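You operate a simulated robot arm through the tools that you are given. There is no shell and no other tool. Be economical: measure what you need, move in short steps, check, and stop when the job is done.

You run a simulated robot arm. Do the job below in one go: nothing can be reset, and whatever is moved stays where it is left.

## Task
Clean the cup ring off the side table with the table spray and the white cloth.
Fine: first move the mug to the cork coaster, out of the spray; spray and cloth go back in the caddy. Set down upright: grey mug, table spray. What is to be rubbed or washed off counts as gone when no trace of it is left.

Only the result counts: the job must be done as asked and must still hold three seconds after the hand-in. Knocking over, shifting, dropping, spilling or breaking anything else fails it. Flat cloth is picked up by pressing the open fingertips on it (5 to 10 N) and closing them slowly along it; thin cloth reads only 2 to 8 mm in the jaws.

## Robot
A 7-joint arm with a two-finger parallel gripper, fixed in place. Base frame: the origin is at the foot of the arm, x ahead of it, y to its left, z up. Readings come in cm, rad, newtons and seconds.
With the tool pointing down near the work surface it reaches from about 28 to 48 cm from the base axis. Its first joint turns from -2.897 to 2.897 rad. Payload 3.91 kg.
The tool frame sits at the grasp point between the pads (the TCP): z along the fingers, y along the line on which they close. The tips reach 3 cm beyond it. Largest opening 11 cm; finger width 2, thickness 1; the body of the gripper, 4.8 by 11.2 cm, starts 5.5 cm behind the TCP.
Orientation is told as [roll, pitch, yaw] about the base's x, y, z axes, in that order, counted from this pose: with the fingers straight down and closing along the base's y, the tool's x points along the base's -x, its y along +y and its z along -z.

## Interface
- The arm moves only by the tool move_arm. Its argument "motion" is one flat list of numbers, 7 for each row, row after row: the shift along the base's x, y, z in units of 250 mm (1.0 is 250 mm), then the turn, a rotation vector about the base's x, y, z in units of 180 degrees (1.0 is 180 degrees), then the gripper command, from -1 (shut) to 1 (fully open), values between in proportion. In form: [dx, dy, dz, wx, wy, wz, claw, dx, dy, dz, wx, wy, wz, claw, ...]. A call has 1 to 8 rows; each row is the pose to reach, as a shift and turn from the pose commanded when the call began. A call with a number of a shift or a turn outside -1 to 1 is refused whole. Each row takes 0.2 s and may step no farther than 5 cm and 0.15 rad from the row before; otherwise, or with a gripper value out of range, the whole call is refused. A pose out of reach is approached as far as the arm can. The call stops where the force on the tool passes 40 N (or 10 N more than at its start, if that is more) or the arm is blocked; 0.2 s more then pass. The fingers move at their own pace (about 15.3 cm/s each) and stop on an object; they squeeze with about 28 N. The grip force told is the motor's: it shows also when the fingers shut on nothing. Time passes only in rows, and 0.2 s behind the last, so rows that repeat a pose let the fingers close. The reply holds the time, the measured pose of the TCP, the force on the tool along the base axes, the opening and the grip force, in the units named above and with some noise, with the torque about the TCP (base axes, N m) and any sound that the robot's microphone picked up.
- Cameras (640 x 400 px; columns grow to the right, rows downward): "scene" is fixed at [4.96, 49.95, 135.5]; the picture's right is [-0.61, -0.80, 0.00], its down [-0.45, 0.34, -0.83] and it looks along [0.66, -0.50, -0.56] (base axes); focal length 311 px, centre (320, 200). "wrist" rides on the gripper at [7.7, 0.7, -11.5] in the tool frame; the picture's right is [-0.09, 1.00, 0.00], its down [-0.80, -0.07, -0.59] and it looks along [-0.59, -0.05, 0.80] (tool axes); focal length 270 px, centre (320, 200). There is no depth. A picture from a camera that has moved, and an enlarged one, comes with that camera's place and axes in the base frame and with its lens.
- snapshot(camera): a new picture of that camera. The clock stands still meanwhile.
- raise_lower(by): slides the trunk up (or, below 0, down) by that many cm; the arm rides with it, the base frame stays. It gives what a move gives, with no picture.
- enlarge(camera, box): a new picture of the part [left, top, right, bottom] of that camera's present view, enlarged. The clock stands still meanwhile.
- finish_job(): hands the job in; it is judged then, once.

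Go step by step. Nothing tells you positions but the pictures and the camera data: compare them with the known pose of the tool, close in by small moves and look again before you grip or let go. The budget is 120 turns and 84 pictures, counting those below and the enlarged ones. Unless the task says otherwise, let go and move clear before handing in, and close with one line.

The tools are called by a JSON object that holds its "name" and its "arguments". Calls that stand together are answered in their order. move_arm: Moves the arm, as the interface text tells. Its arguments: {"type":"object","properties":{"motion":{"type":"array"}},"required":["motion"]} The other tools are called the same way: raise_lower (by) slides the trunk up or down; snapshot (camera) takes a picture; enlarge (camera, box) takes an enlarged picture of a part of a camera's view; finish_job () hands the job in.

At the start:

```text
t: 0.0
ee_pos: [44.0, 0.73, 113.67]
tool_rot: [0.0, 0.001, 0.001]
contact_force: [0.7, -0.2, 0.2]
moment: [-0.01, 0.0, 0.02]
grip_width: 11.01
finger_force: 0.0
trunk travel left (down, up): [-50.0, 11.0]
```

scene: 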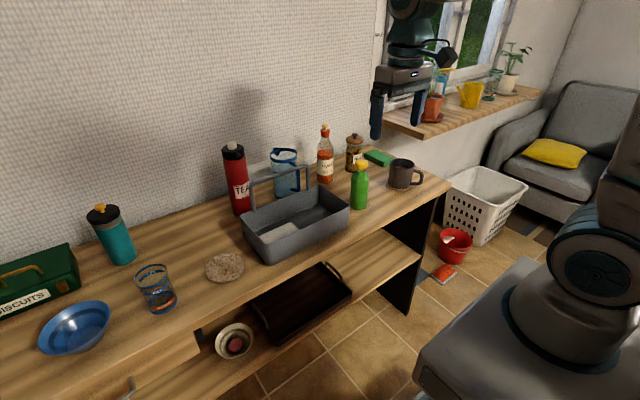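
wrist: 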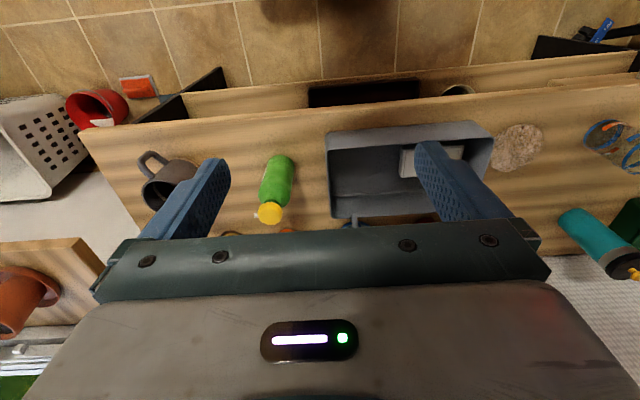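

I see the caddy with the cloth inside, a green spray bottle, the mug and a cork coaster on the side table. I will look closer first to find the ring and the heights.

{"name": "enlarge", "arguments": {"camera": "scene", "box": [220, 110, 460, 260]}}

{"name": "enlarge", "arguments": {"camera": "wrist", "box": [80, 80, 560, 260]}}

```text
2.67 times, centred on (340, 185) of scene
camera zoom: at [4.96, 49.95, 135.5], right [-0.61, -0.8, 0.0], down [-0.45, 0.34, -0.83], along [0.66, -0.5, -0.56], focal length 829 px, centre (267, 240)
```

zoom: 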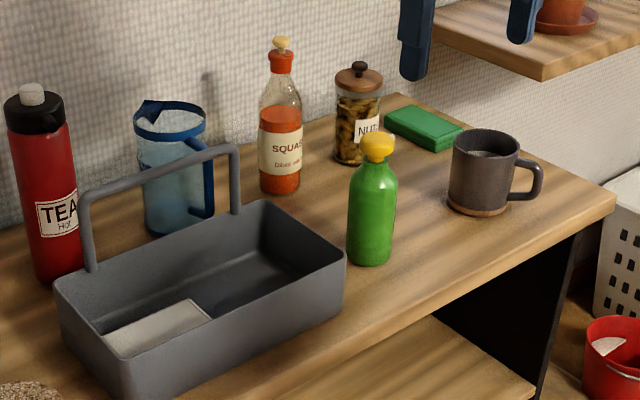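

```text
1.33 times, centred on (320, 170) of wrist
camera zoom: at [36.26, 1.42, 125.16], right [0.09, 1.0, 0.0], down [0.8, -0.07, 0.59], along [0.59, -0.05, -0.8], focal length 360 px, centre (320, 240)
```

zoom: 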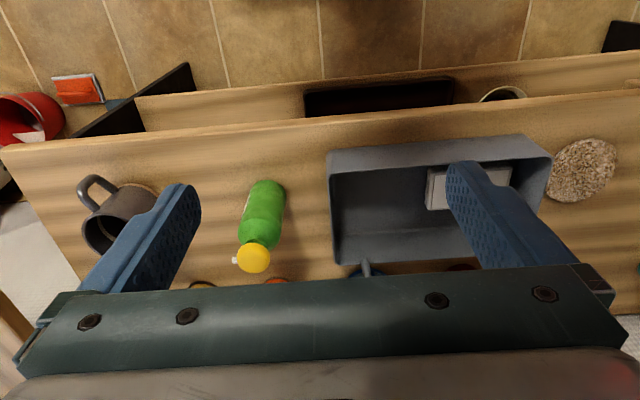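

The table top comes out near z≈79.5. The mug is near (62,-28), the spray near (61.5,-8) and the coaster near (61,35.5). These are far out, so I'll test how the reach depends on trunk height, staying high.

{"name": "move_arm", "arguments": {"motion": [0.2, 0, 0, 0, 0, 0, 1, 0.4, 0, 0, 0, 0, 0, 1, 0.6, 0, 0, 0, 0, 0, 1, 0.8, 0, 0, 0, 0, 0, 1]}}

```text
t: 1.0
ee_pos: [64.21, 0.94, 113.65]
tool_rot: [0.001, 0.003, 0.0]
contact_force: [0.5, 0.4, 0.1]
moment: [-0.01, 0.0, 0.0]
grip_width: 10.98
finger_force: 0.0
trunk travel left (down, up): [-50.0, 11.0]
```

The arm reaches x=64 at this height. A picture from here shows the table from above.

{"name": "snapshot", "arguments": {"camera": "wrist"}}

{"name": "snapshot", "arguments": {"camera": "scene"}}

```text
79 pictures are left
camera wrist: at [56.44, 1.38, 125.12], right [0.09, 1.0, 0.0], down [0.8, -0.07, 0.59], along [0.59, -0.05, -0.81], focal length 270 px, centre (320, 200)
```

wrist: 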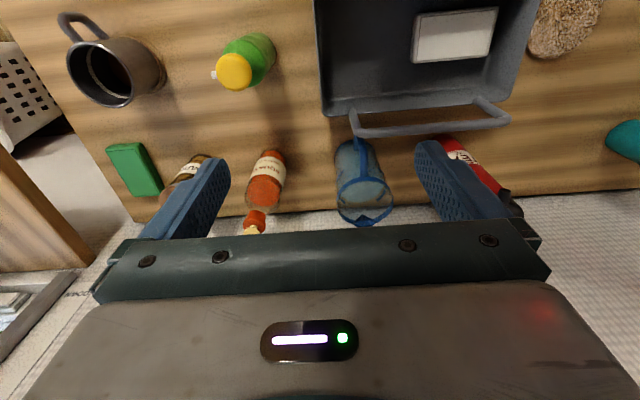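

```text
78 pictures are left
```

scene: 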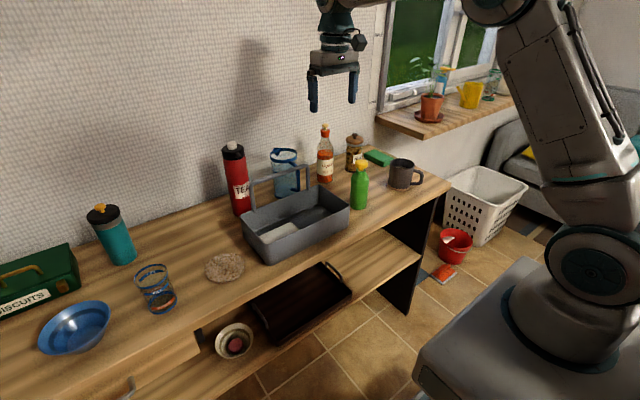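

The mug is near (62,-28) with its handle pointing to (-0.87,-0.49). I'll go above it with the jaws turned about +29°, so they close across the handle direction.

{"name": "move_arm", "arguments": {"motion": [-0.02, -0.19, 0, 0, 0, 0.04, 1, -0.04, -0.38, 0, 0, 0, 0.08, 1, -0.06, -0.57, 0, 0, 0, 0.12, 1, -0.084, -0.76, 0, 0, 0, 0.161, 1, -0.084, -0.95, 0, 0, 0, 0.161, 1]}}

{"name": "raise_lower", "arguments": {"by": -16}}

{"name": "snapshot", "arguments": {"camera": "wrist"}}

{"name": "enlarge", "arguments": {"camera": "scene", "box": [300, 70, 460, 230]}}

```text
t: 2.2
ee_pos: [61.75, -22.96, 113.64]
tool_rot: [0.002, 0.0, 0.507]
contact_force: [0.1, 0.3, 0.7]
moment: [0.03, -0.01, -0.04]
grip_width: 10.98
finger_force: 0.0
trunk travel left (down, up): [-50.0, 11.0]
```

```text
t: 4.0
ee_pos: [61.84, -22.82, 97.76]
tool_rot: [0.001, -0.001, 0.506]
contact_force: [0.2, -0.7, -0.2]
moment: [0.0, -0.03, 0.06]
grip_width: 10.99
finger_force: 0.0
trunk travel left (down, up): [-34.0, 27.0]
```

```text
77 pictures are left
camera wrist: at [54.7, -26.03, 109.26], right [-0.41, 0.91, 0.0], down [0.73, 0.33, 0.59], along [0.54, 0.24, -0.8], focal length 270 px, centre (320, 200)
```

wrist: 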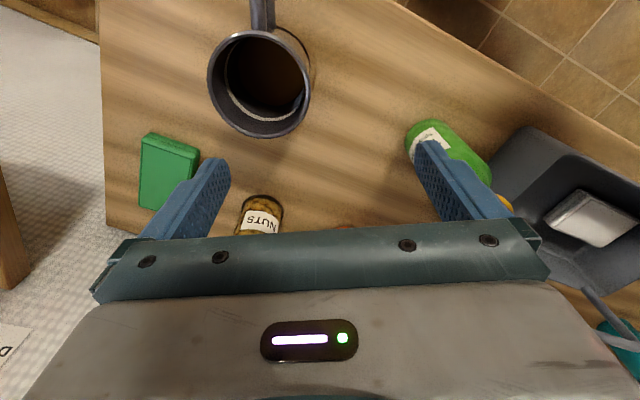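

```text
2.50 times, centred on (380, 150) of scene
camera zoom: at [4.96, 49.95, 135.5], right [-0.61, -0.8, 0.0], down [-0.45, 0.34, -0.83], along [0.66, -0.5, -0.56], focal length 777 px, centre (170, 325)
```

zoom: 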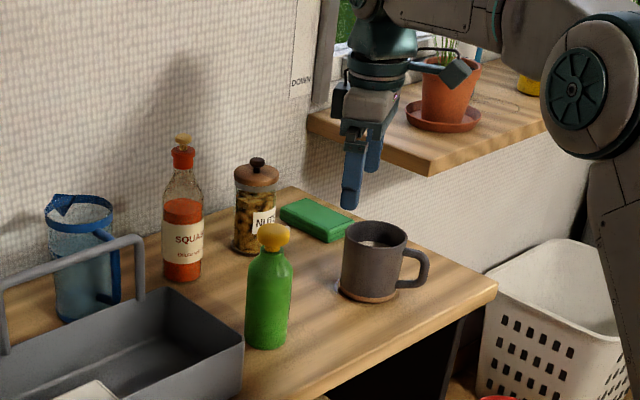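

The mug rim centre comes out at about (61.0,-28.1), and the handle lines up with the tool. I'll shift over it and come down to just above the rim.

{"name": "move_arm", "arguments": {"motion": [-0.03, -0.19, 0, 0, 0, 0, 1, -0.03, -0.21, -0.08, 0, 0, 0, 1, -0.03, -0.21, -0.2, 0, 0, 0, 1]}}

{"name": "snapshot", "arguments": {"camera": "wrist"}}

{"name": "enlarge", "arguments": {"camera": "scene", "box": [340, 110, 460, 220]}}

```text
t: 4.8
ee_pos: [60.97, -27.94, 92.73]
tool_rot: [-0.001, 0.0, 0.506]
contact_force: [-0.7, 0.4, 1.0]
moment: [-0.01, 0.04, 0.02]
grip_width: 10.99
finger_force: 0.1
trunk travel left (down, up): [-34.0, 27.0]
```

```text
75 pictures are left
camera wrist: at [53.87, -31.25, 104.26], right [-0.41, 0.91, 0.0], down [0.73, 0.33, 0.59], along [0.54, 0.24, -0.8], focal length 270 px, centre (320, 200)
```

wrist: 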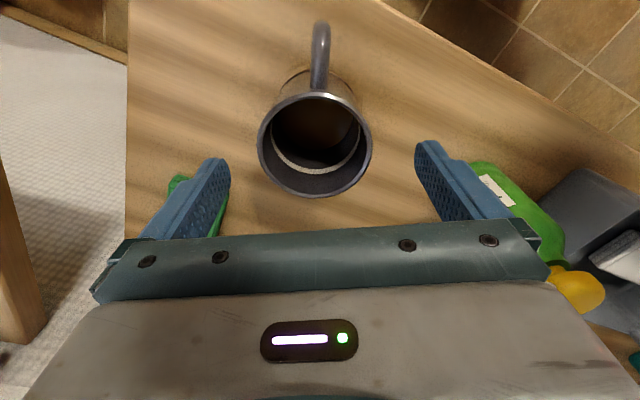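

```text
3.64 times, centred on (400, 165) of scene
camera zoom: at [4.96, 49.95, 135.5], right [-0.61, -0.8, 0.0], down [-0.45, 0.34, -0.83], along [0.66, -0.5, -0.56], focal length 1130 px, centre (29, 327)
```

zoom: 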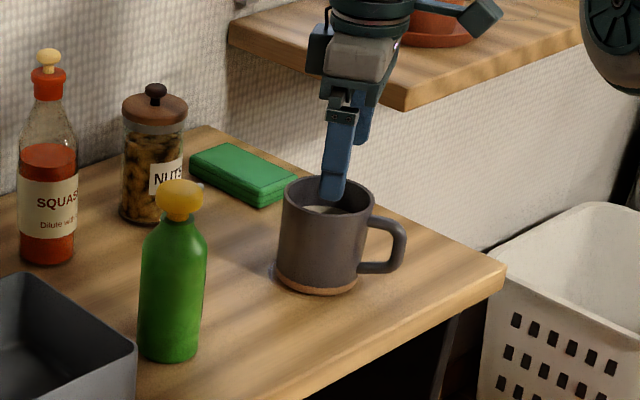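

The jaws straddle the rim, and I can see a faint stain at the mug's foot. I'll shift slightly, go down to z≈84.2 and close.

{"name": "move_arm", "arguments": {"motion": [-0.016, -0.028, 0, 0, 0, 0, 1, -0.016, -0.028, -0.17, 0, 0, 0, 1, -0.016, -0.028, -0.34, 0, 0, 0, 1, -0.016, -0.028, -0.34, 0, 0, 0, -0.2, -0.016, -0.028, -0.34, 0, 0, 0, -0.3, -0.016, -0.028, -0.34, 0, 0, 0, -0.3]}}

```text
t: 6.2
ee_pos: [60.47, -28.98, 84.33]
tool_rot: [0.001, -0.001, 0.504]
contact_force: [-0.4, 1.5, 0.3]
moment: [0.03, -0.07, -0.01]
grip_width: 4.03
finger_force: 0.0
trunk travel left (down, up): [-34.0, 27.0]
```

The fingers closed to 4 cm without meeting the mug, so I'll look.

{"name": "snapshot", "arguments": {"camera": "wrist"}}

{"name": "enlarge", "arguments": {"camera": "scene", "box": [340, 110, 460, 220]}}

```text
73 pictures are left
camera wrist: at [53.32, -32.15, 95.78], right [-0.41, 0.91, 0.0], down [0.74, 0.33, 0.59], along [0.54, 0.24, -0.8], focal length 270 px, centre (320, 200)
```

wrist: 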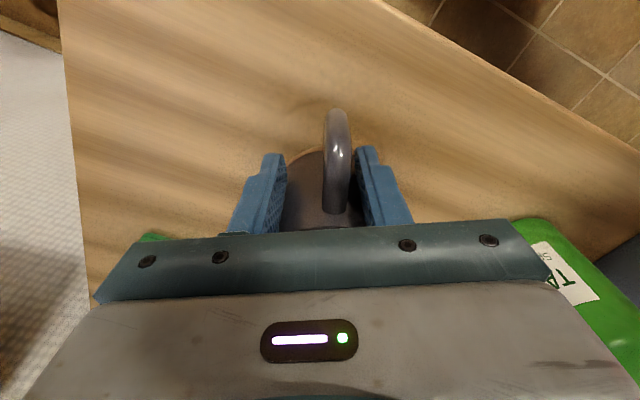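

```text
3.64 times, centred on (400, 165) of scene
camera zoom: at [4.96, 49.95, 135.5], right [-0.61, -0.8, 0.0], down [-0.45, 0.34, -0.83], along [0.66, -0.5, -0.56], focal length 1130 px, centre (29, 327)
```

zoom: 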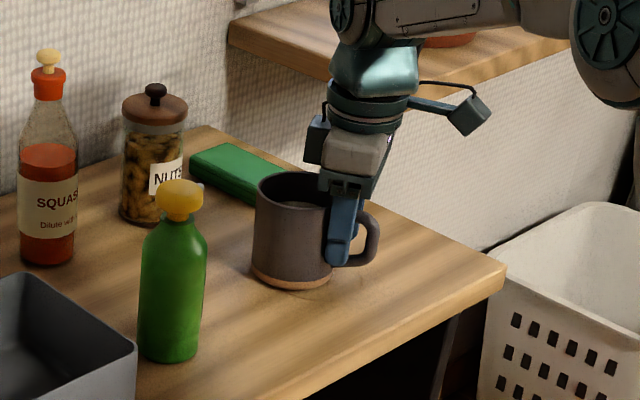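

The jaws closed on the handle side of the mug's centre and nudged it a little away from the arm; it is still upright. I'll open, rise and re-measure.

{"name": "move_arm", "arguments": {"motion": [0, 0, 0, 0, 0, 0, 1, 0, 0, 0, 0, 0, 0, 1, 0, 0, 0.18, 0, 0, 0, 1, 0, 0, 0.36, 0, 0, 0, 1]}}

{"name": "snapshot", "arguments": {"camera": "wrist"}}

```text
t: 7.2
ee_pos: [60.7, -28.87, 93.44]
tool_rot: [0.0, 0.0, 0.507]
contact_force: [0.3, -0.3, 0.2]
moment: [0.0, -0.02, -0.01]
grip_width: 10.97
finger_force: 0.1
trunk travel left (down, up): [-34.0, 27.0]
```

```text
71 pictures are left
camera wrist: at [53.63, -32.14, 104.92], right [-0.41, 0.91, 0.0], down [0.73, 0.33, 0.59], along [0.54, 0.24, -0.8], focal length 270 px, centre (320, 200)
```

wrist: 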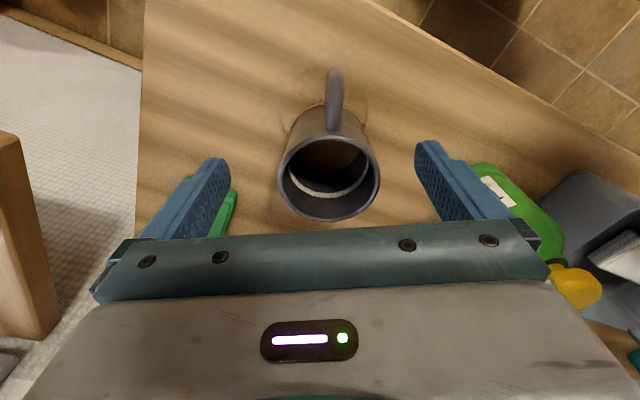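

The rim is lower than I assumed: by its apparent size it sits near z≈85.5, centred at about (64.5,-26.5). I'll shift over it and look again before going down.

{"name": "move_arm", "arguments": {"motion": [0.07, 0.045, 0, 0, 0, 0, 1, 0.15, 0.095, 0, 0, 0, 0, 1, 0.15, 0.095, -0.12, 0, 0, 0, 1]}}

{"name": "snapshot", "arguments": {"camera": "wrist"}}

{"name": "enlarge", "arguments": {"camera": "scene", "box": [340, 110, 460, 220]}}

```text
t: 8.0
ee_pos: [64.44, -26.4, 90.41]
tool_rot: [-0.001, 0.001, 0.506]
contact_force: [-0.8, 0.0, 0.2]
moment: [-0.06, 0.01, 0.01]
grip_width: 10.98
finger_force: 0.0
trunk travel left (down, up): [-34.0, 27.0]
```

```text
70 pictures are left
camera wrist: at [57.38, -29.61, 101.81], right [-0.41, 0.91, 0.0], down [0.73, 0.33, 0.59], along [0.54, 0.24, -0.8], focal length 270 px, centre (320, 200)
```

wrist: 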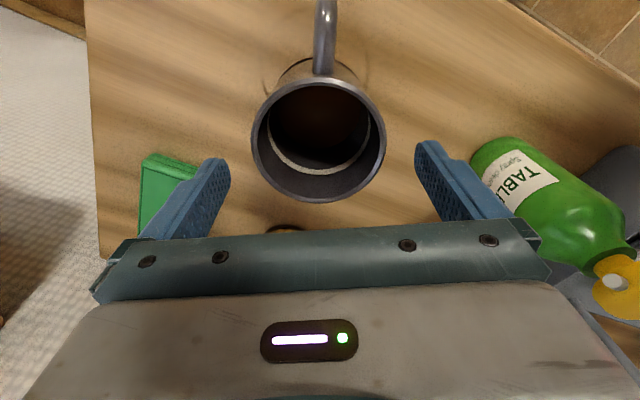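

```text
3.64 times, centred on (400, 165) of scene
camera zoom: at [4.96, 49.95, 135.5], right [-0.61, -0.8, 0.0], down [-0.45, 0.34, -0.83], along [0.66, -0.5, -0.56], focal length 1130 px, centre (29, 327)
```

zoom: 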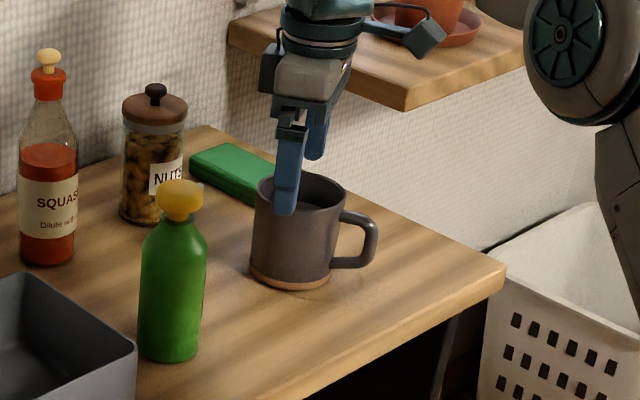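

The mug is now centred to within 0.5 cm. I'll correct that, go down to z≈83 and close.

{"name": "move_arm", "arguments": {"motion": [-0.017, -0.01, -0.15, 0, 0, 0, 1, -0.017, -0.01, -0.29, 0, 0, 0, 1, -0.017, -0.01, -0.29, 0, 0, 0, 0.5, -0.017, -0.01, -0.29, 0, 0, 0, 0.1, -0.017, -0.01, -0.29, 0, 0, 0, 0.1, -0.017, -0.01, -0.29, 0, 0, 0, 0.1]}}

```text
t: 9.4
ee_pos: [64.05, -26.86, 83.02]
tool_rot: [0.0, 0.0, 0.507]
contact_force: [0.5, 2.0, -0.8]
moment: [-0.01, -0.02, -0.02]
grip_width: 8.02
finger_force: 27.7
trunk travel left (down, up): [-34.0, 27.0]
```

The mug is held at 8.0 cm with 28 N. I'll lift it straight up and check.

{"name": "move_arm", "arguments": {"motion": [0, 0, 0.06, 0, 0, 0, 0.0, 0, 0, 0.16, 0, 0, 0, 0.0, 0, 0, 0.32, 0, 0, 0, 0.0]}}

{"name": "raise_lower", "arguments": {"by": 16}}

{"name": "enlarge", "arguments": {"camera": "scene", "box": [300, 70, 460, 220]}}

```text
t: 10.2
ee_pos: [64.01, -26.58, 91.16]
tool_rot: [-0.001, 0.001, 0.506]
contact_force: [0.0, -0.8, -3.4]
moment: [0.04, -0.03, -0.03]
grip_width: 8.02
finger_force: 28.0
trunk travel left (down, up): [-34.0, 27.0]
```

```text
t: 12.1
ee_pos: [63.88, -26.55, 107.17]
tool_rot: [0.0, -0.001, 0.507]
contact_force: [-0.5, -0.4, -3.0]
moment: [0.01, -0.03, -0.04]
grip_width: 8.02
finger_force: 27.9
trunk travel left (down, up): [-50.0, 11.0]
```

```text
2.67 times, centred on (380, 145) of scene
camera zoom: at [4.96, 49.95, 135.5], right [-0.61, -0.8, 0.0], down [-0.45, 0.34, -0.83], along [0.66, -0.5, -0.56], focal length 829 px, centre (160, 347)
```

zoom: 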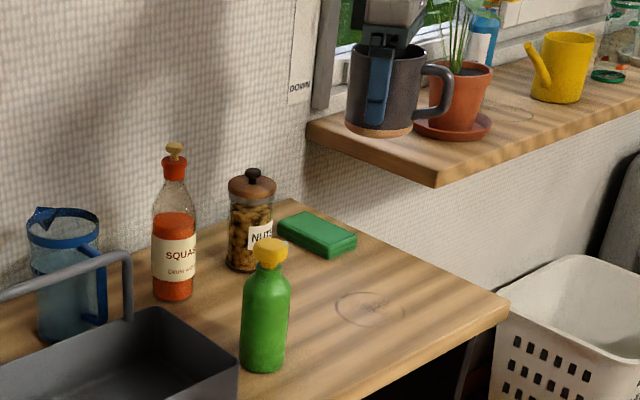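

The mug is up, and the ring shows on the table where it stood. Next I'll carry the mug toward the coaster, higher for clearance over the caddy handle.

{"name": "raise_lower", "arguments": {"by": 8}}

{"name": "move_arm", "arguments": {"motion": [-0.06, 0.18, 0, 0, 0, 0, 0, -0.12, 0.36, 0, 0, 0, 0, 0, -0.16, 0.54, 0, 0, 0, 0, 0, -0.2, 0.72, 0, 0, 0, 0, 0, -0.2, 0.9, 0, 0, 0, 0, 0]}}

{"name": "snapshot", "arguments": {"camera": "wrist"}}

```text
t: 13.2
ee_pos: [63.84, -26.68, 115.09]
tool_rot: [0.001, -0.001, 0.506]
contact_force: [0.0, -0.4, -3.2]
moment: [-0.03, 0.0, -0.01]
grip_width: 8.06
finger_force: 28.4
trunk travel left (down, up): [-58.0, 3.0]
```

```text
t: 14.4
ee_pos: [58.79, -4.07, 115.28]
tool_rot: [0.002, 0.001, 0.505]
contact_force: [0.5, 0.4, -2.6]
moment: [-0.03, -0.03, 0.02]
grip_width: 8.03
finger_force: 28.3
trunk travel left (down, up): [-58.0, 3.0]
```

```text
67 pictures are left
camera wrist: at [51.66, -7.21, 126.7], right [-0.41, 0.91, 0.0], down [0.73, 0.33, 0.59], along [0.54, 0.24, -0.8], focal length 270 px, centre (320, 200)
```

wrist: 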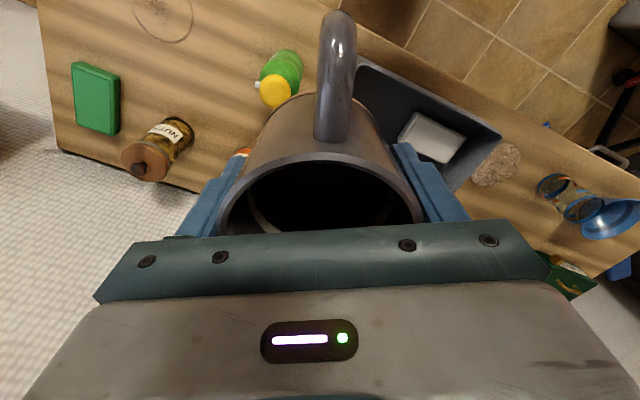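

Cross-checking the two cameras puts the table at z≈79, the ring centre at about (62.2,-28) and the coaster centre at about (61.3,35.5). I'll carry on toward the coaster.

{"name": "move_arm", "arguments": {"motion": [0, 0.19, 0, 0, 0, 0, 0, 0, 0.38, 0, 0, 0, 0, 0, 0, 0.57, 0, 0, 0, 0, 0, 0.02, 0.76, 0, 0, 0, 0, 0, 0.04, 0.95, 0, 0, 0, 0, 0]}}

{"name": "move_arm", "arguments": {"motion": [0.03, 0.17, 0, 0, 0, 0, 0, 0.05, 0.34, 0, 0, 0, 0, 0, 0.06, 0.5, 0, 0, 0, 0, 0, 0.06, 0.63, 0, 0, 0, 0, 0]}}

{"name": "raise_lower", "arguments": {"by": -18}}

{"name": "snapshot", "arguments": {"camera": "scene"}}

{"name": "snapshot", "arguments": {"camera": "wrist"}}

```text
t: 15.6
ee_pos: [59.94, 19.89, 115.32]
tool_rot: [-0.001, 0.0, 0.506]
contact_force: [0.8, 0.8, -3.5]
moment: [0.01, -0.04, -0.01]
grip_width: 8.02
finger_force: 28.4
trunk travel left (down, up): [-58.0, 3.0]
```

```text
t: 16.6
ee_pos: [61.5, 35.55, 115.1]
tool_rot: [0.0, 0.001, 0.506]
contact_force: [0.0, 0.4, -4.2]
moment: [-0.01, -0.06, 0.01]
grip_width: 7.98
finger_force: 28.7
trunk travel left (down, up): [-58.0, 3.0]
```

```text
t: 18.6
ee_pos: [61.55, 35.41, 97.23]
tool_rot: [-0.001, 0.0, 0.506]
contact_force: [0.7, -0.3, -4.0]
moment: [0.06, -0.02, -0.01]
grip_width: 8.03
finger_force: 28.6
trunk travel left (down, up): [-40.0, 21.0]
```

```text
66 pictures are left
```

scene: 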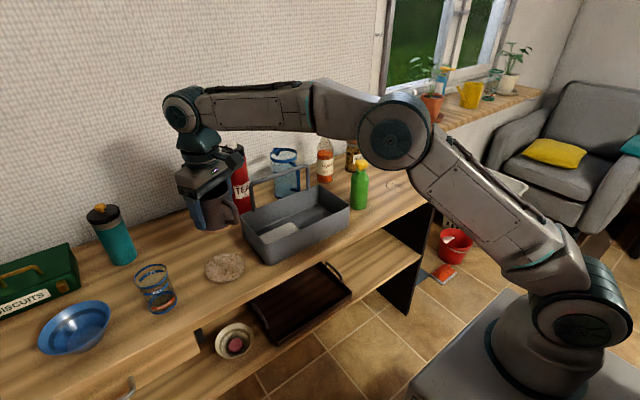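

```text
65 pictures are left
camera wrist: at [54.44, 32.2, 108.68], right [-0.41, 0.91, 0.0], down [0.74, 0.33, 0.59], along [0.54, 0.24, -0.8], focal length 270 px, centre (320, 200)
```

wrist: 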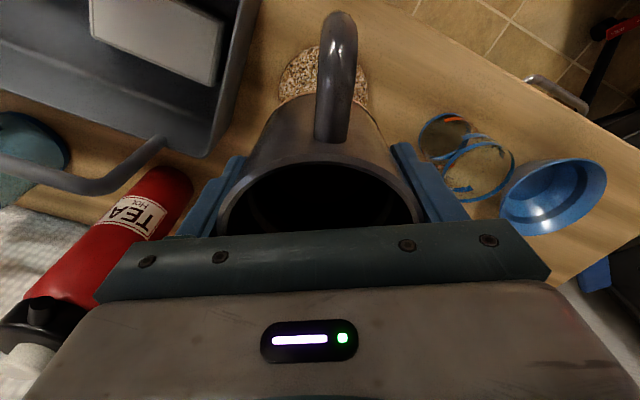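

The mug is aligned over the coaster, with the coaster's visible edge matching the prediction. I'll go down, slowly at the end.

{"name": "move_arm", "arguments": {"motion": [0, 0, -0.16, 0, 0, 0, 0, 0, 0, -0.3, 0, 0, 0, 0, 0, 0, -0.42, 0, 0, 0, 0, 0, 0, -0.46, 0, 0, 0, 0, 0, 0, -0.48, 0, 0, 0, 0]}}

{"name": "enlarge", "arguments": {"camera": "scene", "box": [150, 170, 290, 300]}}

```text
t: 19.8
ee_pos: [61.42, 35.41, 85.32]
tool_rot: [-0.001, 0.0, 0.506]
contact_force: [0.1, 0.3, -3.7]
moment: [-0.03, -0.01, -0.02]
grip_width: 7.99
finger_force: 28.0
trunk travel left (down, up): [-40.0, 21.0]
```

```text
3.08 times, centred on (220, 235) of scene
camera zoom: at [4.96, 49.95, 135.5], right [-0.61, -0.8, 0.0], down [-0.45, 0.34, -0.83], along [0.66, -0.5, -0.56], focal length 956 px, centre (628, 92)
```

zoom: 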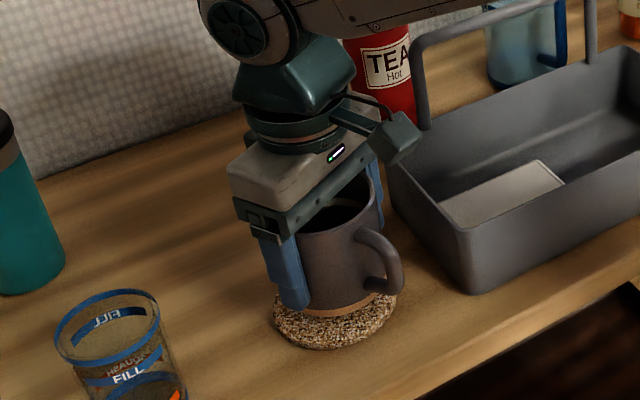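

The mug is just above the coaster and centred. I'll ease it down until the force shows contact.

{"name": "move_arm", "arguments": {"motion": [0, 0, -0.012, 0, 0, 0, 0, 0, 0, -0.024, 0, 0, 0, 0, 0, 0, -0.036, 0, 0, 0, 0]}}

```text
t: 20.6
ee_pos: [61.54, 35.27, 84.35]
tool_rot: [0.001, 0.002, 0.506]
contact_force: [0.5, 0.0, -3.9]
moment: [0.0, -0.01, -0.03]
grip_width: 8.02
finger_force: 28.1
trunk travel left (down, up): [-40.0, 21.0]
```

{"name": "move_arm", "arguments": {"motion": [0, 0, -0.01, 0, 0, 0, 0, 0, 0, -0.02, 0, 0, 0, 0]}}

```text
t: 21.2
ee_pos: [61.44, 35.36, 83.91]
tool_rot: [0.0, -0.001, 0.507]
contact_force: [-0.4, -0.6, 2.8]
moment: [-0.16, 0.0, -0.02]
grip_width: 8.0
finger_force: 28.3
trunk travel left (down, up): [-40.0, 21.0]
```

The mug touches the coaster, with the force now carried from below. I'll open, rise and look.

{"name": "move_arm", "arguments": {"motion": [0, 0, 0, 0, 0, 0, 0.7, 0, 0, 0, 0, 0, 0, 0.9, 0, 0, 0, 0, 0, 0, 0.9, 0, 0, 0.12, 0, 0, 0, 0.9, 0, 0, 0.3, 0, 0, 0, 0.9, 0, 0, 0.5, 0, 0, 0, 0.9]}}

{"name": "enlarge", "arguments": {"camera": "scene", "box": [150, 170, 290, 300]}}

```text
t: 22.6
ee_pos: [61.49, 35.48, 96.59]
tool_rot: [0.001, 0.0, 0.504]
contact_force: [0.1, -0.6, -0.4]
moment: [-0.02, 0.0, 0.02]
grip_width: 10.44
finger_force: 0.2
trunk travel left (down, up): [-40.0, 21.0]
```

```text
3.08 times, centred on (220, 235) of scene
camera zoom: at [4.96, 49.95, 135.5], right [-0.61, -0.8, 0.0], down [-0.45, 0.34, -0.83], along [0.66, -0.5, -0.56], focal length 956 px, centre (628, 92)
```

zoom: 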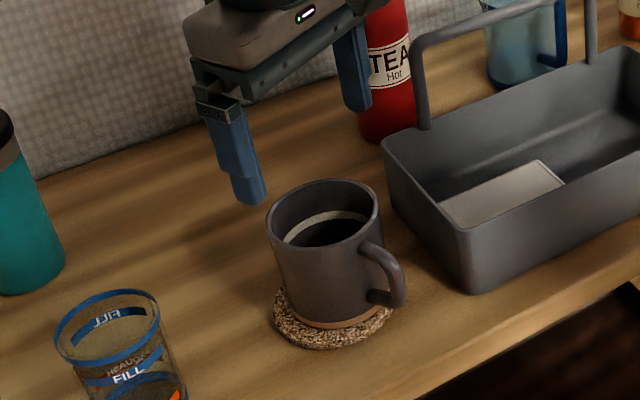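

The mug stands upright on the coaster. Next I'll move up and across to the spray, turning the jaws back to yaw 0, to inspect its head.

{"name": "raise_lower", "arguments": {"by": 17}}

{"name": "move_arm", "arguments": {"motion": [-0.03, -0.18, 0, 0, 0, -0.04, 1, -0.06, -0.36, 0, 0, 0, -0.08, 1, -0.1, -0.54, 0, 0, 0, -0.12, 1, -0.14, -0.72, 0, 0, 0, -0.161, 1, -0.16, -0.9, 0, 0, 0, -0.161, 1]}}

{"name": "move_arm", "arguments": {"motion": [0, -0.19, 0, 0, 0, 0, 1, 0, -0.38, 0, 0, 0, 0, 1, 0, -0.57, 0, 0, 0, 0, 1, 0, -0.76, 0, 0, 0, 0, 1, 0, -0.86, 0, 0, 0, 0, 1]}}

{"name": "raise_lower", "arguments": {"by": -10}}

{"name": "snapshot", "arguments": {"camera": "wrist"}}

{"name": "enlarge", "arguments": {"camera": "scene", "box": [330, 140, 410, 220]}}

```text
t: 24.6
ee_pos: [61.53, 35.39, 113.42]
tool_rot: [0.001, 0.0, 0.505]
contact_force: [-0.1, 0.7, 0.0]
moment: [0.01, -0.01, 0.02]
grip_width: 10.47
finger_force: 0.0
trunk travel left (down, up): [-57.0, 4.0]
```

```text
t: 25.8
ee_pos: [57.54, 12.74, 113.34]
tool_rot: [0.0, 0.001, -0.001]
contact_force: [0.0, 0.1, 0.3]
moment: [0.02, 0.0, -0.03]
grip_width: 10.99
finger_force: 0.2
trunk travel left (down, up): [-57.0, 4.0]
```

```text
t: 26.9
ee_pos: [57.49, -9.0, 113.41]
tool_rot: [0.001, 0.0, 0.0]
contact_force: [-0.8, -0.5, 0.2]
moment: [-0.01, 0.0, 0.02]
grip_width: 10.99
finger_force: 0.0
trunk travel left (down, up): [-57.0, 4.0]
```

```text
t: 28.3
ee_pos: [57.55, -8.85, 103.59]
tool_rot: [-0.002, -0.001, 0.0]
contact_force: [0.3, 0.2, 1.0]
moment: [-0.02, -0.01, 0.0]
grip_width: 11.0
finger_force: 0.0
trunk travel left (down, up): [-47.0, 14.0]
```

```text
62 pictures are left
camera wrist: at [49.82, -8.2, 114.9], right [0.09, 1.0, 0.0], down [0.8, -0.07, 0.59], along [0.59, -0.05, -0.8], focal length 270 px, centre (320, 200)
```

wrist: 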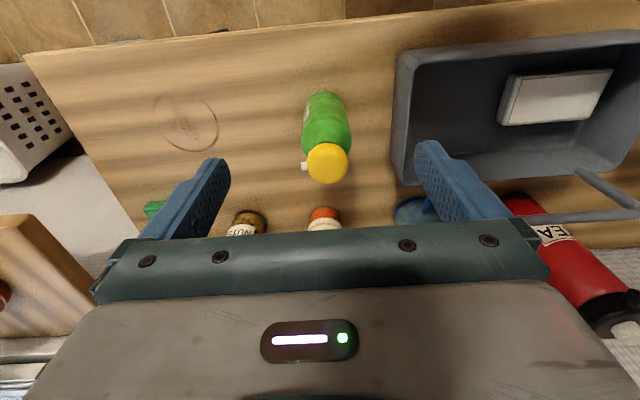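

```text
5.00 times, centred on (370, 180) of scene
camera zoom: at [4.96, 49.95, 135.5], right [-0.61, -0.8, 0.0], down [-0.45, 0.34, -0.83], along [0.66, -0.5, -0.56], focal length 1554 px, centre (70, 300)
```

zoom: 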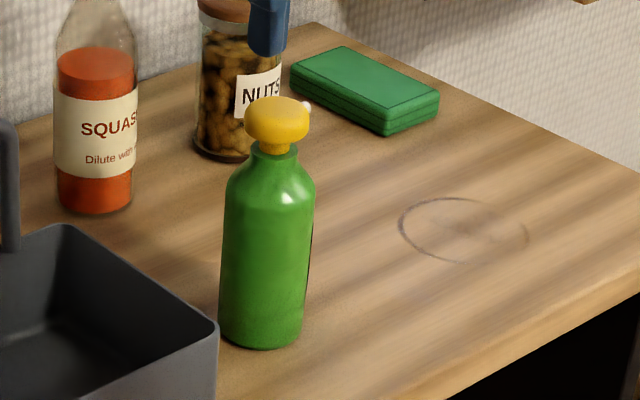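

The spray has a press-down head with its nozzle pointing roughly along -y at the ring, about 17 cm away. I'll bring closed fingertips just above the head at (61.7,-8.5) and check alignment and aim.

{"name": "move_arm", "arguments": {"motion": [0.08, 0.014, 0, 0, 0, 0, -1, 0.166, 0.014, 0, 0, 0, 0, -1, 0.166, 0.014, -0.1, 0, 0, 0, -1, 0.166, 0.014, -0.2, 0, 0, 0, -1]}}

{"name": "enlarge", "arguments": {"camera": "wrist", "box": [220, 60, 420, 260]}}

{"name": "enlarge", "arguments": {"camera": "scene", "box": [320, 130, 420, 220]}}

```text
t: 29.3
ee_pos: [61.68, -8.33, 98.65]
tool_rot: [-0.001, 0.0, -0.001]
contact_force: [1.0, -0.1, -0.4]
moment: [-0.03, -0.02, 0.01]
grip_width: 0.0
finger_force: 27.7
trunk travel left (down, up): [-47.0, 14.0]
```

```text
2.00 times, centred on (320, 160) of wrist
camera zoom: at [53.9, -7.85, 109.93], right [0.09, 1.0, 0.0], down [0.8, -0.07, 0.59], along [0.59, -0.05, -0.8], focal length 541 px, centre (320, 280)
```

zoom: 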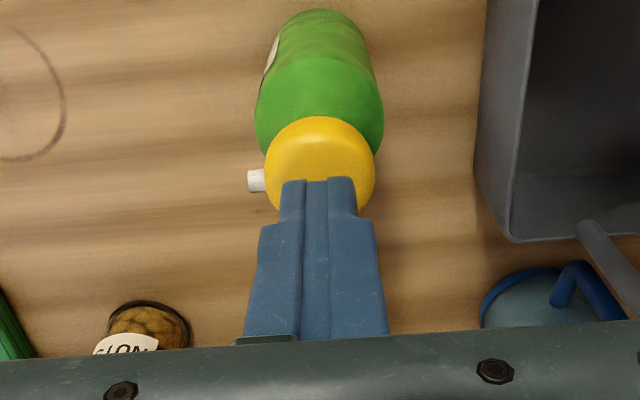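

```text
4.44 times, centred on (370, 175) of scene
camera zoom: at [4.96, 49.95, 135.5], right [-0.61, -0.8, 0.0], down [-0.45, 0.34, -0.83], along [0.66, -0.5, -0.56], focal length 1382 px, centre (98, 311)
```

zoom: 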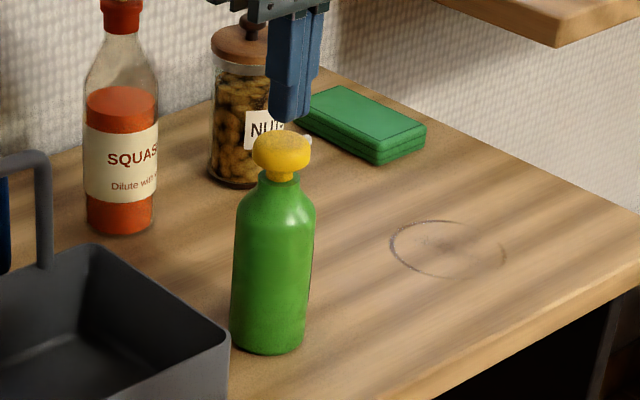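

The fingertips sit over the head and the nozzle points at the ring. I'll press down in small steps and listen.

{"name": "move_arm", "arguments": {"motion": [-0.008, -0.006, -0.03, 0, 0, 0, -1, -0.008, -0.006, -0.05, 0, 0, 0, -1, -0.008, -0.006, -0.06, 0, 0, 0, -1]}}

```text
t: 30.1
ee_pos: [61.41, -8.56, 96.96]
tool_rot: [0.0, 0.002, -0.002]
contact_force: [-0.4, -0.6, 0.2]
moment: [0.0, 0.0, -0.01]
grip_width: 0.0
finger_force: 27.9
trunk travel left (down, up): [-47.0, 14.0]
```

{"name": "move_arm", "arguments": {"motion": [0, 0, -0.01, 0, 0, 0, -1, 0, 0, -0.02, 0, 0, 0, -1, 0, 0, -0.03, 0, 0, 0, -1]}}

```text
t: 30.9
ee_pos: [61.51, -8.6, 96.28]
tool_rot: [0.001, 0.001, 0.001]
contact_force: [0.1, -0.7, 1.4]
moment: [-0.04, -0.04, 0.02]
grip_width: 0.01
finger_force: 27.5
trunk travel left (down, up): [-47.0, 14.0]
heard: click
```

A click was heard, so the head was pressed. I'll look at the ring.

{"name": "enlarge", "arguments": {"camera": "scene", "box": [340, 130, 460, 230]}}

```text
4.00 times, centred on (400, 180) of scene
camera zoom: at [4.96, 49.95, 135.5], right [-0.61, -0.8, 0.0], down [-0.45, 0.34, -0.83], along [0.66, -0.5, -0.56], focal length 1243 px, centre (0, 280)
```

zoom: 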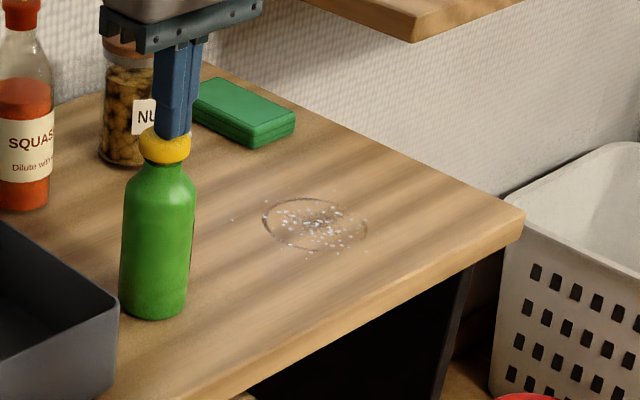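

The spray landed right on the ring. Next I'll rise and go above the cloth in the caddy for a close look.

{"name": "move_arm", "arguments": {"motion": [0, 0, 0.1, 0, 0, 0, -1, 0, 0, 0.28, 0, 0, 0, -1, 0, 0, 0.46, 0, 0, 0, -1, -0.1, 0.17, 0.5, 0, 0, 0, 0, -0.16, 0.36, 0.5, 0, 0, 0, 0, -0.16, 0.55, 0.5, 0, 0, 0, 0, -0.16, 0.74, 0.5, 0, 0, 0, 0, -0.16, 0.9, 0.5, 0, 0, 0, 0]}}

{"name": "snapshot", "arguments": {"camera": "wrist"}}

{"name": "enlarge", "arguments": {"camera": "scene", "box": [220, 150, 370, 270]}}

```text
refused: row 4 steps farther than a row can; nothing moved
```

```text
57 pictures are left
camera wrist: at [53.73, -7.97, 107.62], right [0.09, 1.0, 0.0], down [0.8, -0.07, 0.59], along [0.59, -0.05, -0.8], focal length 270 px, centre (320, 200)
```

wrist: 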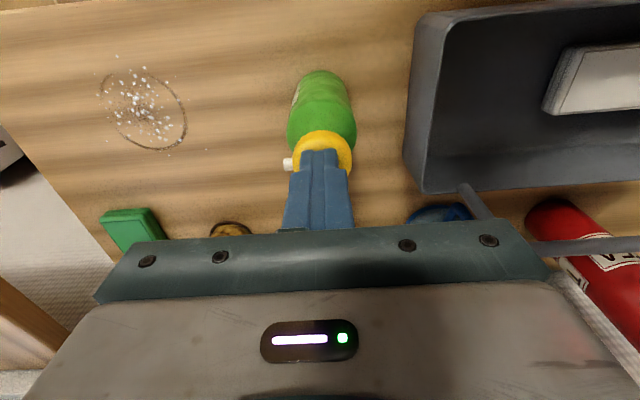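

```text
3.33 times, centred on (295, 210) of scene
camera zoom: at [4.96, 49.95, 135.5], right [-0.61, -0.8, 0.0], down [-0.45, 0.34, -0.83], along [0.66, -0.5, -0.56], focal length 1036 px, centre (403, 167)
```

zoom: 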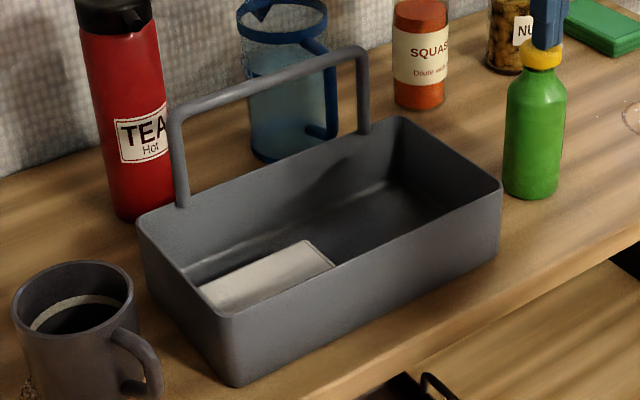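

That path had one step too long. The caddy spans about x 55.7–69.5, y 1.2–27.2, with the rim near z 86.5 and the cloth at about (62,20). I'll redo the move in shorter steps.

{"name": "move_arm", "arguments": {"motion": [0, 0, 0.1, 0, 0, 0, -1, 0, 0, 0.28, 0, 0, 0, -1, 0, 0, 0.44, 0, 0, 0, -1, 0, 0.17, 0.44, 0, 0, 0, 0, 0, 0.36, 0.44, 0, 0, 0, 0, 0, 0.55, 0.44, 0, 0, 0, 0, 0, 0.74, 0.44, 0, 0, 0, 0, 0, 0.93, 0.44, 0, 0, 0, 0]}}

{"name": "move_arm", "arguments": {"motion": [0, 0.1, 0, 0, 0, 0, 0, 0, 0.18, 0, 0, 0, 0, 0]}}

{"name": "snapshot", "arguments": {"camera": "wrist"}}

```text
t: 32.7
ee_pos: [61.43, 14.91, 107.26]
tool_rot: [-0.002, 0.0, 0.002]
contact_force: [-0.5, -0.3, -0.4]
moment: [-0.02, 0.0, -0.03]
grip_width: 5.48
finger_force: 0.1
trunk travel left (down, up): [-47.0, 14.0]
```

```text
t: 33.3
ee_pos: [61.54, 19.3, 107.13]
tool_rot: [-0.001, 0.003, -0.001]
contact_force: [-0.7, -0.7, -0.6]
moment: [0.0, 0.01, 0.02]
grip_width: 5.47
finger_force: 0.0
trunk travel left (down, up): [-47.0, 14.0]
```

```text
55 pictures are left
camera wrist: at [53.78, 19.86, 118.62], right [0.09, 1.0, 0.0], down [0.8, -0.07, 0.59], along [0.59, -0.05, -0.8], focal length 270 px, centre (320, 200)
```

wrist: 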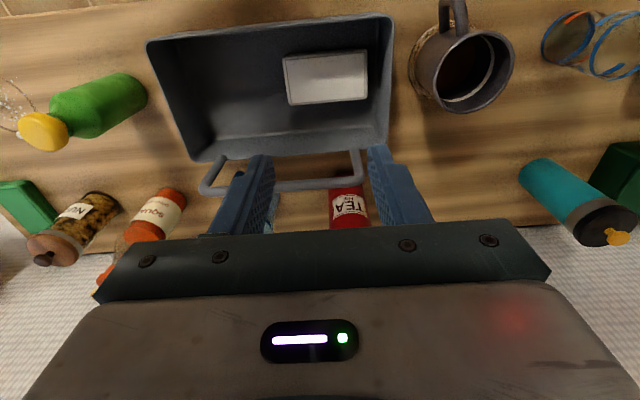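

The cloth is centred at about (61.8,20), roughly 11×7 cm. I'll come down above it with the jaws open about 6 cm.

{"name": "raise_lower", "arguments": {"by": -14}}

{"name": "move_arm", "arguments": {"motion": [0.01, 0.025, -0.12, 0, 0, 0, 0.1, 0.01, 0.025, -0.24, 0, 0, 0, 0.1]}}

{"name": "snapshot", "arguments": {"camera": "wrist"}}

{"name": "enlarge", "arguments": {"camera": "scene", "box": [220, 150, 370, 270]}}

```text
t: 35.0
ee_pos: [61.64, 19.09, 93.17]
tool_rot: [0.0, 0.0, 0.002]
contact_force: [0.3, -0.7, 0.0]
moment: [0.01, 0.01, -0.01]
grip_width: 5.49
finger_force: 0.0
trunk travel left (down, up): [-33.0, 28.0]
```

```text
t: 35.5
ee_pos: [61.85, 19.77, 86.97]
tool_rot: [0.001, -0.001, 0.0]
contact_force: [0.7, -0.3, -1.4]
moment: [0.02, -0.05, -0.02]
grip_width: 6.02
finger_force: 0.0
trunk travel left (down, up): [-33.0, 28.0]
```

```text
54 pictures are left
camera wrist: at [54.08, 20.38, 98.46], right [0.09, 1.0, 0.0], down [0.8, -0.07, 0.59], along [0.59, -0.05, -0.8], focal length 270 px, centre (320, 200)
```

wrist: 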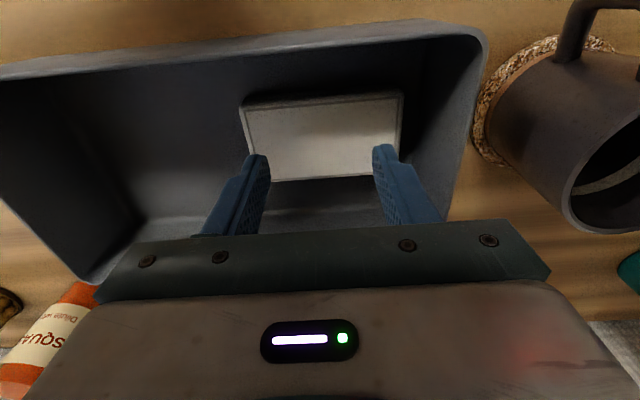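

```text
3.33 times, centred on (295, 210) of scene
camera zoom: at [4.96, 49.95, 135.5], right [-0.61, -0.8, 0.0], down [-0.45, 0.34, -0.83], along [0.66, -0.5, -0.56], focal length 1036 px, centre (403, 167)
```

zoom: 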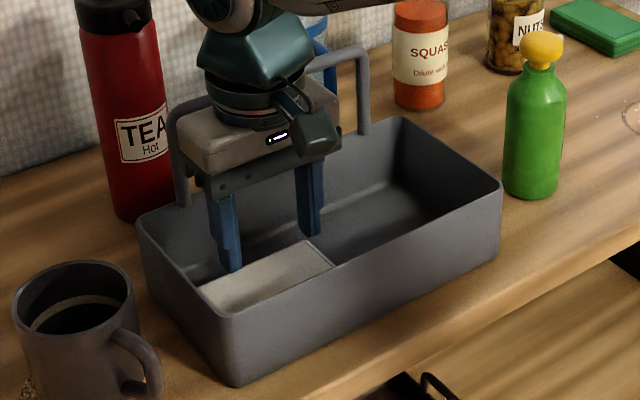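

The fingertips are centred over the cloth. I'll lower in small steps until I feel 5–10 N.

{"name": "move_arm", "arguments": {"motion": [0, 0, -0.06, 0, 0, 0, 0.1, 0, 0, -0.1, 0, 0, 0, 0.1, 0, 0, -0.12, 0, 0, 0, 0.1]}}

```text
t: 36.4
ee_pos: [61.92, 19.8, 84.12]
tool_rot: [-0.001, 0.001, 0.0]
contact_force: [0.4, 0.2, 0.1]
moment: [-0.03, 0.02, 0.0]
grip_width: 6.06
finger_force: 0.1
trunk travel left (down, up): [-33.0, 28.0]
```

{"name": "move_arm", "arguments": {"motion": [0, 0, -0.012, 0, 0, 0, 0.1, 0, 0, -0.024, 0, 0, 0, 0.1]}}

```text
t: 37.0
ee_pos: [61.77, 19.76, 83.73]
tool_rot: [0.0, -0.005, 0.001]
contact_force: [1.9, -0.4, 12.7]
moment: [-0.05, 0.0, 0.02]
grip_width: 6.06
finger_force: 0.1
trunk travel left (down, up): [-33.0, 28.0]
```

That is a little hard at 12.7 N. I'll ease off slightly and close slowly along the cloth.

{"name": "move_arm", "arguments": {"motion": [0, 0, 0.006, 0, 0, 0, 0.1, 0, 0, 0.006, 0, 0, 0, -0.1, 0, 0, 0.006, 0, 0, 0, -0.3, 0, 0, 0.006, 0, 0, 0, -0.5, 0, 0, 0.006, 0, 0, 0, -0.65, 0, 0, 0.006, 0, 0, 0, -0.8, 0, 0, 0.006, 0, 0, 0, -0.9, 0, 0, 0.006, 0, 0, 0, -1]}}

{"name": "snapshot", "arguments": {"camera": "wrist"}}

```text
t: 38.8
ee_pos: [61.7, 19.71, 83.7]
tool_rot: [0.0, -0.001, 0.0]
contact_force: [-0.5, -1.4, 11.2]
moment: [-0.02, 0.02, -0.01]
grip_width: 0.01
finger_force: 28.0
trunk travel left (down, up): [-33.0, 28.0]
```

```text
52 pictures are left
camera wrist: at [53.94, 20.32, 95.23], right [0.09, 1.0, 0.0], down [0.8, -0.07, 0.6], along [0.59, -0.05, -0.8], focal length 270 px, centre (320, 200)
```

wrist: 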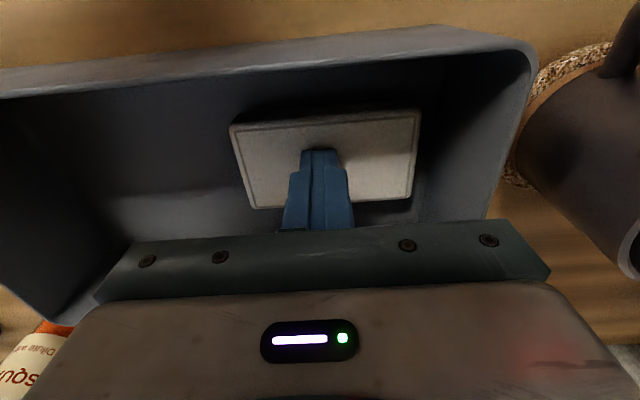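

The jaws closed on nothing: the press was slightly too hard and the tips slid over the cloth. I'll reopen and press again more gently.

{"name": "move_arm", "arguments": {"motion": [0, 0, 0.03, 0, 0, 0, -1, 0, 0, 0.03, 0, 0, 0, 0, 0, 0, 0.03, 0, 0, 0, 0, 0, 0, 0.015, 0, 0, 0, 0, 0, 0, 0.006, 0, 0, 0, 0]}}

```text
t: 40.0
ee_pos: [61.87, 19.72, 83.82]
tool_rot: [0.001, 0.001, 0.002]
contact_force: [0.0, -0.4, -0.4]
moment: [0.01, -0.03, -0.02]
grip_width: 5.49
finger_force: 0.1
trunk travel left (down, up): [-33.0, 28.0]
```

{"name": "move_arm", "arguments": {"motion": [0, 0, -0.004, 0, 0, 0, 0, 0, 0, -0.004, 0, 0, 0, 0]}}

```text
t: 40.5
ee_pos: [61.83, 19.75, 83.67]
tool_rot: [0.0, 0.001, 0.001]
contact_force: [-1.5, 0.9, 3.5]
moment: [0.03, -0.01, 0.0]
grip_width: 5.49
finger_force: 0.0
trunk travel left (down, up): [-33.0, 28.0]
```

{"name": "move_arm", "arguments": {"motion": [0, 0, -0.004, 0, 0, 0, 0, 0, 0, -0.004, 0, 0, 0, 0]}}

```text
t: 41.1
ee_pos: [61.74, 19.92, 83.64]
tool_rot: [-0.001, -0.002, 0.001]
contact_force: [1.1, 1.8, 9.2]
moment: [0.02, 0.0, -0.02]
grip_width: 5.49
finger_force: 0.0
trunk travel left (down, up): [-33.0, 28.0]
```

At 9 N I'll ease a touch and close much more slowly.

{"name": "move_arm", "arguments": {"motion": [0, 0, 0.0015, 0, 0, 0, -0.08, 0, 0, 0.0015, 0, 0, 0, -0.16, 0, 0, 0.0015, 0, 0, 0, -0.24, 0, 0, 0.0015, 0, 0, 0, -0.32, 0, 0, 0.0015, 0, 0, 0, -0.4, 0, 0, 0.0015, 0, 0, 0, -0.48, 0, 0, 0.0015, 0, 0, 0, -0.56, 0, 0, 0.0015, 0, 0, 0, -0.64]}}

{"name": "snapshot", "arguments": {"camera": "wrist"}}

```text
t: 43.0
ee_pos: [61.68, 19.64, 83.81]
tool_rot: [-0.001, 0.0, -0.001]
contact_force: [-0.2, -2.5, 15.0]
moment: [-0.05, 0.02, 0.0]
grip_width: 2.38
finger_force: 3.4
trunk travel left (down, up): [-33.0, 28.0]
```

```text
51 pictures are left
camera wrist: at [53.94, 20.37, 95.22], right [0.09, 1.0, 0.0], down [0.8, -0.07, 0.6], along [0.59, -0.05, -0.8], focal length 270 px, centre (320, 200)
```

wrist: 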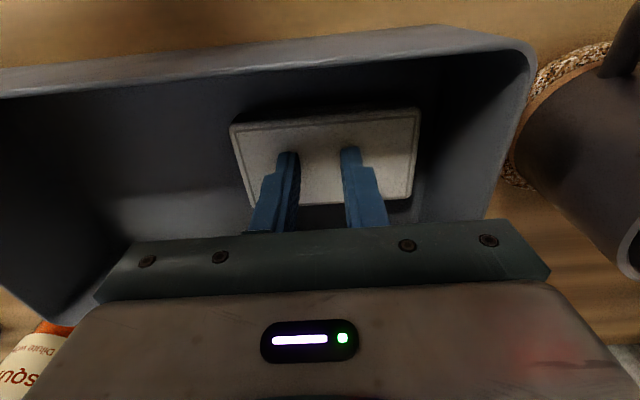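

The grip now shows some resistance, so the cloth is bunching. I'll continue closing slowly with a bit less pressure.

{"name": "move_arm", "arguments": {"motion": [0, 0, 0.004, 0, 0, 0, -0.7, 0, 0, 0.004, 0, 0, 0, -0.76, 0, 0, 0.004, 0, 0, 0, -0.82, 0, 0, 0.004, 0, 0, 0, -0.88, 0, 0, 0.004, 0, 0, 0, -0.94, 0, 0, 0.004, 0, 0, 0, -1, 0, 0, 0.004, 0, 0, 0, -1]}}

{"name": "enlarge", "arguments": {"camera": "wrist", "box": [200, 80, 440, 230]}}

```text
t: 44.5
ee_pos: [61.65, 19.74, 83.83]
tool_rot: [0.0, 0.0, -0.002]
contact_force: [-1.0, 1.3, 1.9]
moment: [0.03, 0.03, 0.02]
grip_width: 0.0
finger_force: 28.2
trunk travel left (down, up): [-33.0, 28.0]
```

```text
2.67 times, centred on (320, 155) of wrist
camera zoom: at [53.99, 20.44, 95.26], right [0.09, 1.0, 0.0], down [0.8, -0.07, 0.59], along [0.59, -0.05, -0.8], focal length 721 px, centre (320, 320)
```

zoom: 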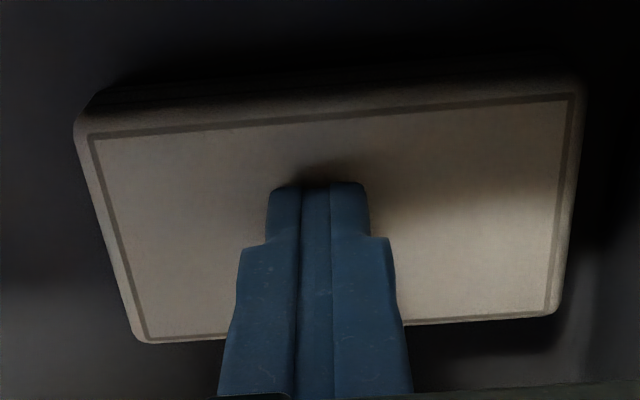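

Still nothing in the jaws. The press has to stay at 5–10 N right through the closing, so I'll reopen to about 3 cm and do it in monitored steps.

{"name": "move_arm", "arguments": {"motion": [0, 0, 0.02, 0, 0, 0, -0.5, 0, 0, 0.02, 0, 0, 0, -0.45, 0, 0, 0.004, 0, 0, 0, -0.45, 0, 0, -0.004, 0, 0, 0, -0.45]}}

```text
t: 45.5
ee_pos: [61.78, 19.64, 83.76]
tool_rot: [0.0, -0.001, -0.001]
contact_force: [-1.3, -0.4, 5.9]
moment: [0.0, 0.03, 0.01]
grip_width: 3.02
finger_force: 0.2
trunk travel left (down, up): [-33.0, 28.0]
```

{"name": "move_arm", "arguments": {"motion": [0, 0, -0.001, 0, 0, 0, -0.53, 0, 0, -0.001, 0, 0, 0, -0.61, 0, 0, -0.001, 0, 0, 0, -0.69]}}

```text
t: 46.4
ee_pos: [61.67, 19.77, 83.68]
tool_rot: [-0.001, -0.001, -0.001]
contact_force: [1.0, -1.0, 8.7]
moment: [-0.05, -0.01, 0.0]
grip_width: 1.87
finger_force: 1.3
trunk travel left (down, up): [-33.0, 28.0]
```

{"name": "move_arm", "arguments": {"motion": [0, 0, 0, 0, 0, 0, -0.76, 0, 0, 0, 0, 0, 0, -0.84, 0, 0, 0, 0, 0, 0, -0.9]}}

```text
t: 47.1
ee_pos: [61.67, 19.71, 83.76]
tool_rot: [0.001, -0.002, 0.001]
contact_force: [-1.0, -0.7, 8.5]
moment: [-0.04, 0.01, -0.01]
grip_width: 0.8
finger_force: 2.1
trunk travel left (down, up): [-33.0, 28.0]
```

{"name": "move_arm", "arguments": {"motion": [0, 0, 0, 0, 0, 0, -0.95, 0, 0, 0, 0, 0, 0, -1, 0, 0, 0, 0, 0, 0, -1]}}

```text
t: 48.0
ee_pos: [61.71, 19.78, 83.8]
tool_rot: [0.0, 0.0, 0.0]
contact_force: [-0.4, -0.6, 9.3]
moment: [-0.05, 0.02, 0.0]
grip_width: 0.0
finger_force: 28.1
trunk travel left (down, up): [-33.0, 28.0]
```

The tips again slid over without gathering. I'll try a proper slow pinch from a wider opening, at about 7 N and half the closing speed.

{"name": "move_arm", "arguments": {"motion": [0, 0, 0.02, 0, 0, 0, -0.5, 0, 0, 0.02, 0, 0, 0, -0.2, 0, 0, 0.004, 0, 0, 0, -0.2, 0, 0, 0.0, 0, 0, 0, -0.2, 0, 0, 0.0, 0, 0, 0, -0.2]}}

```text
t: 49.1
ee_pos: [61.77, 19.76, 83.73]
tool_rot: [0.001, -0.003, 0.0]
contact_force: [-1.3, -1.0, 7.5]
moment: [-0.06, 0.03, 0.02]
grip_width: 4.4
finger_force: 0.1
trunk travel left (down, up): [-33.0, 28.0]
```

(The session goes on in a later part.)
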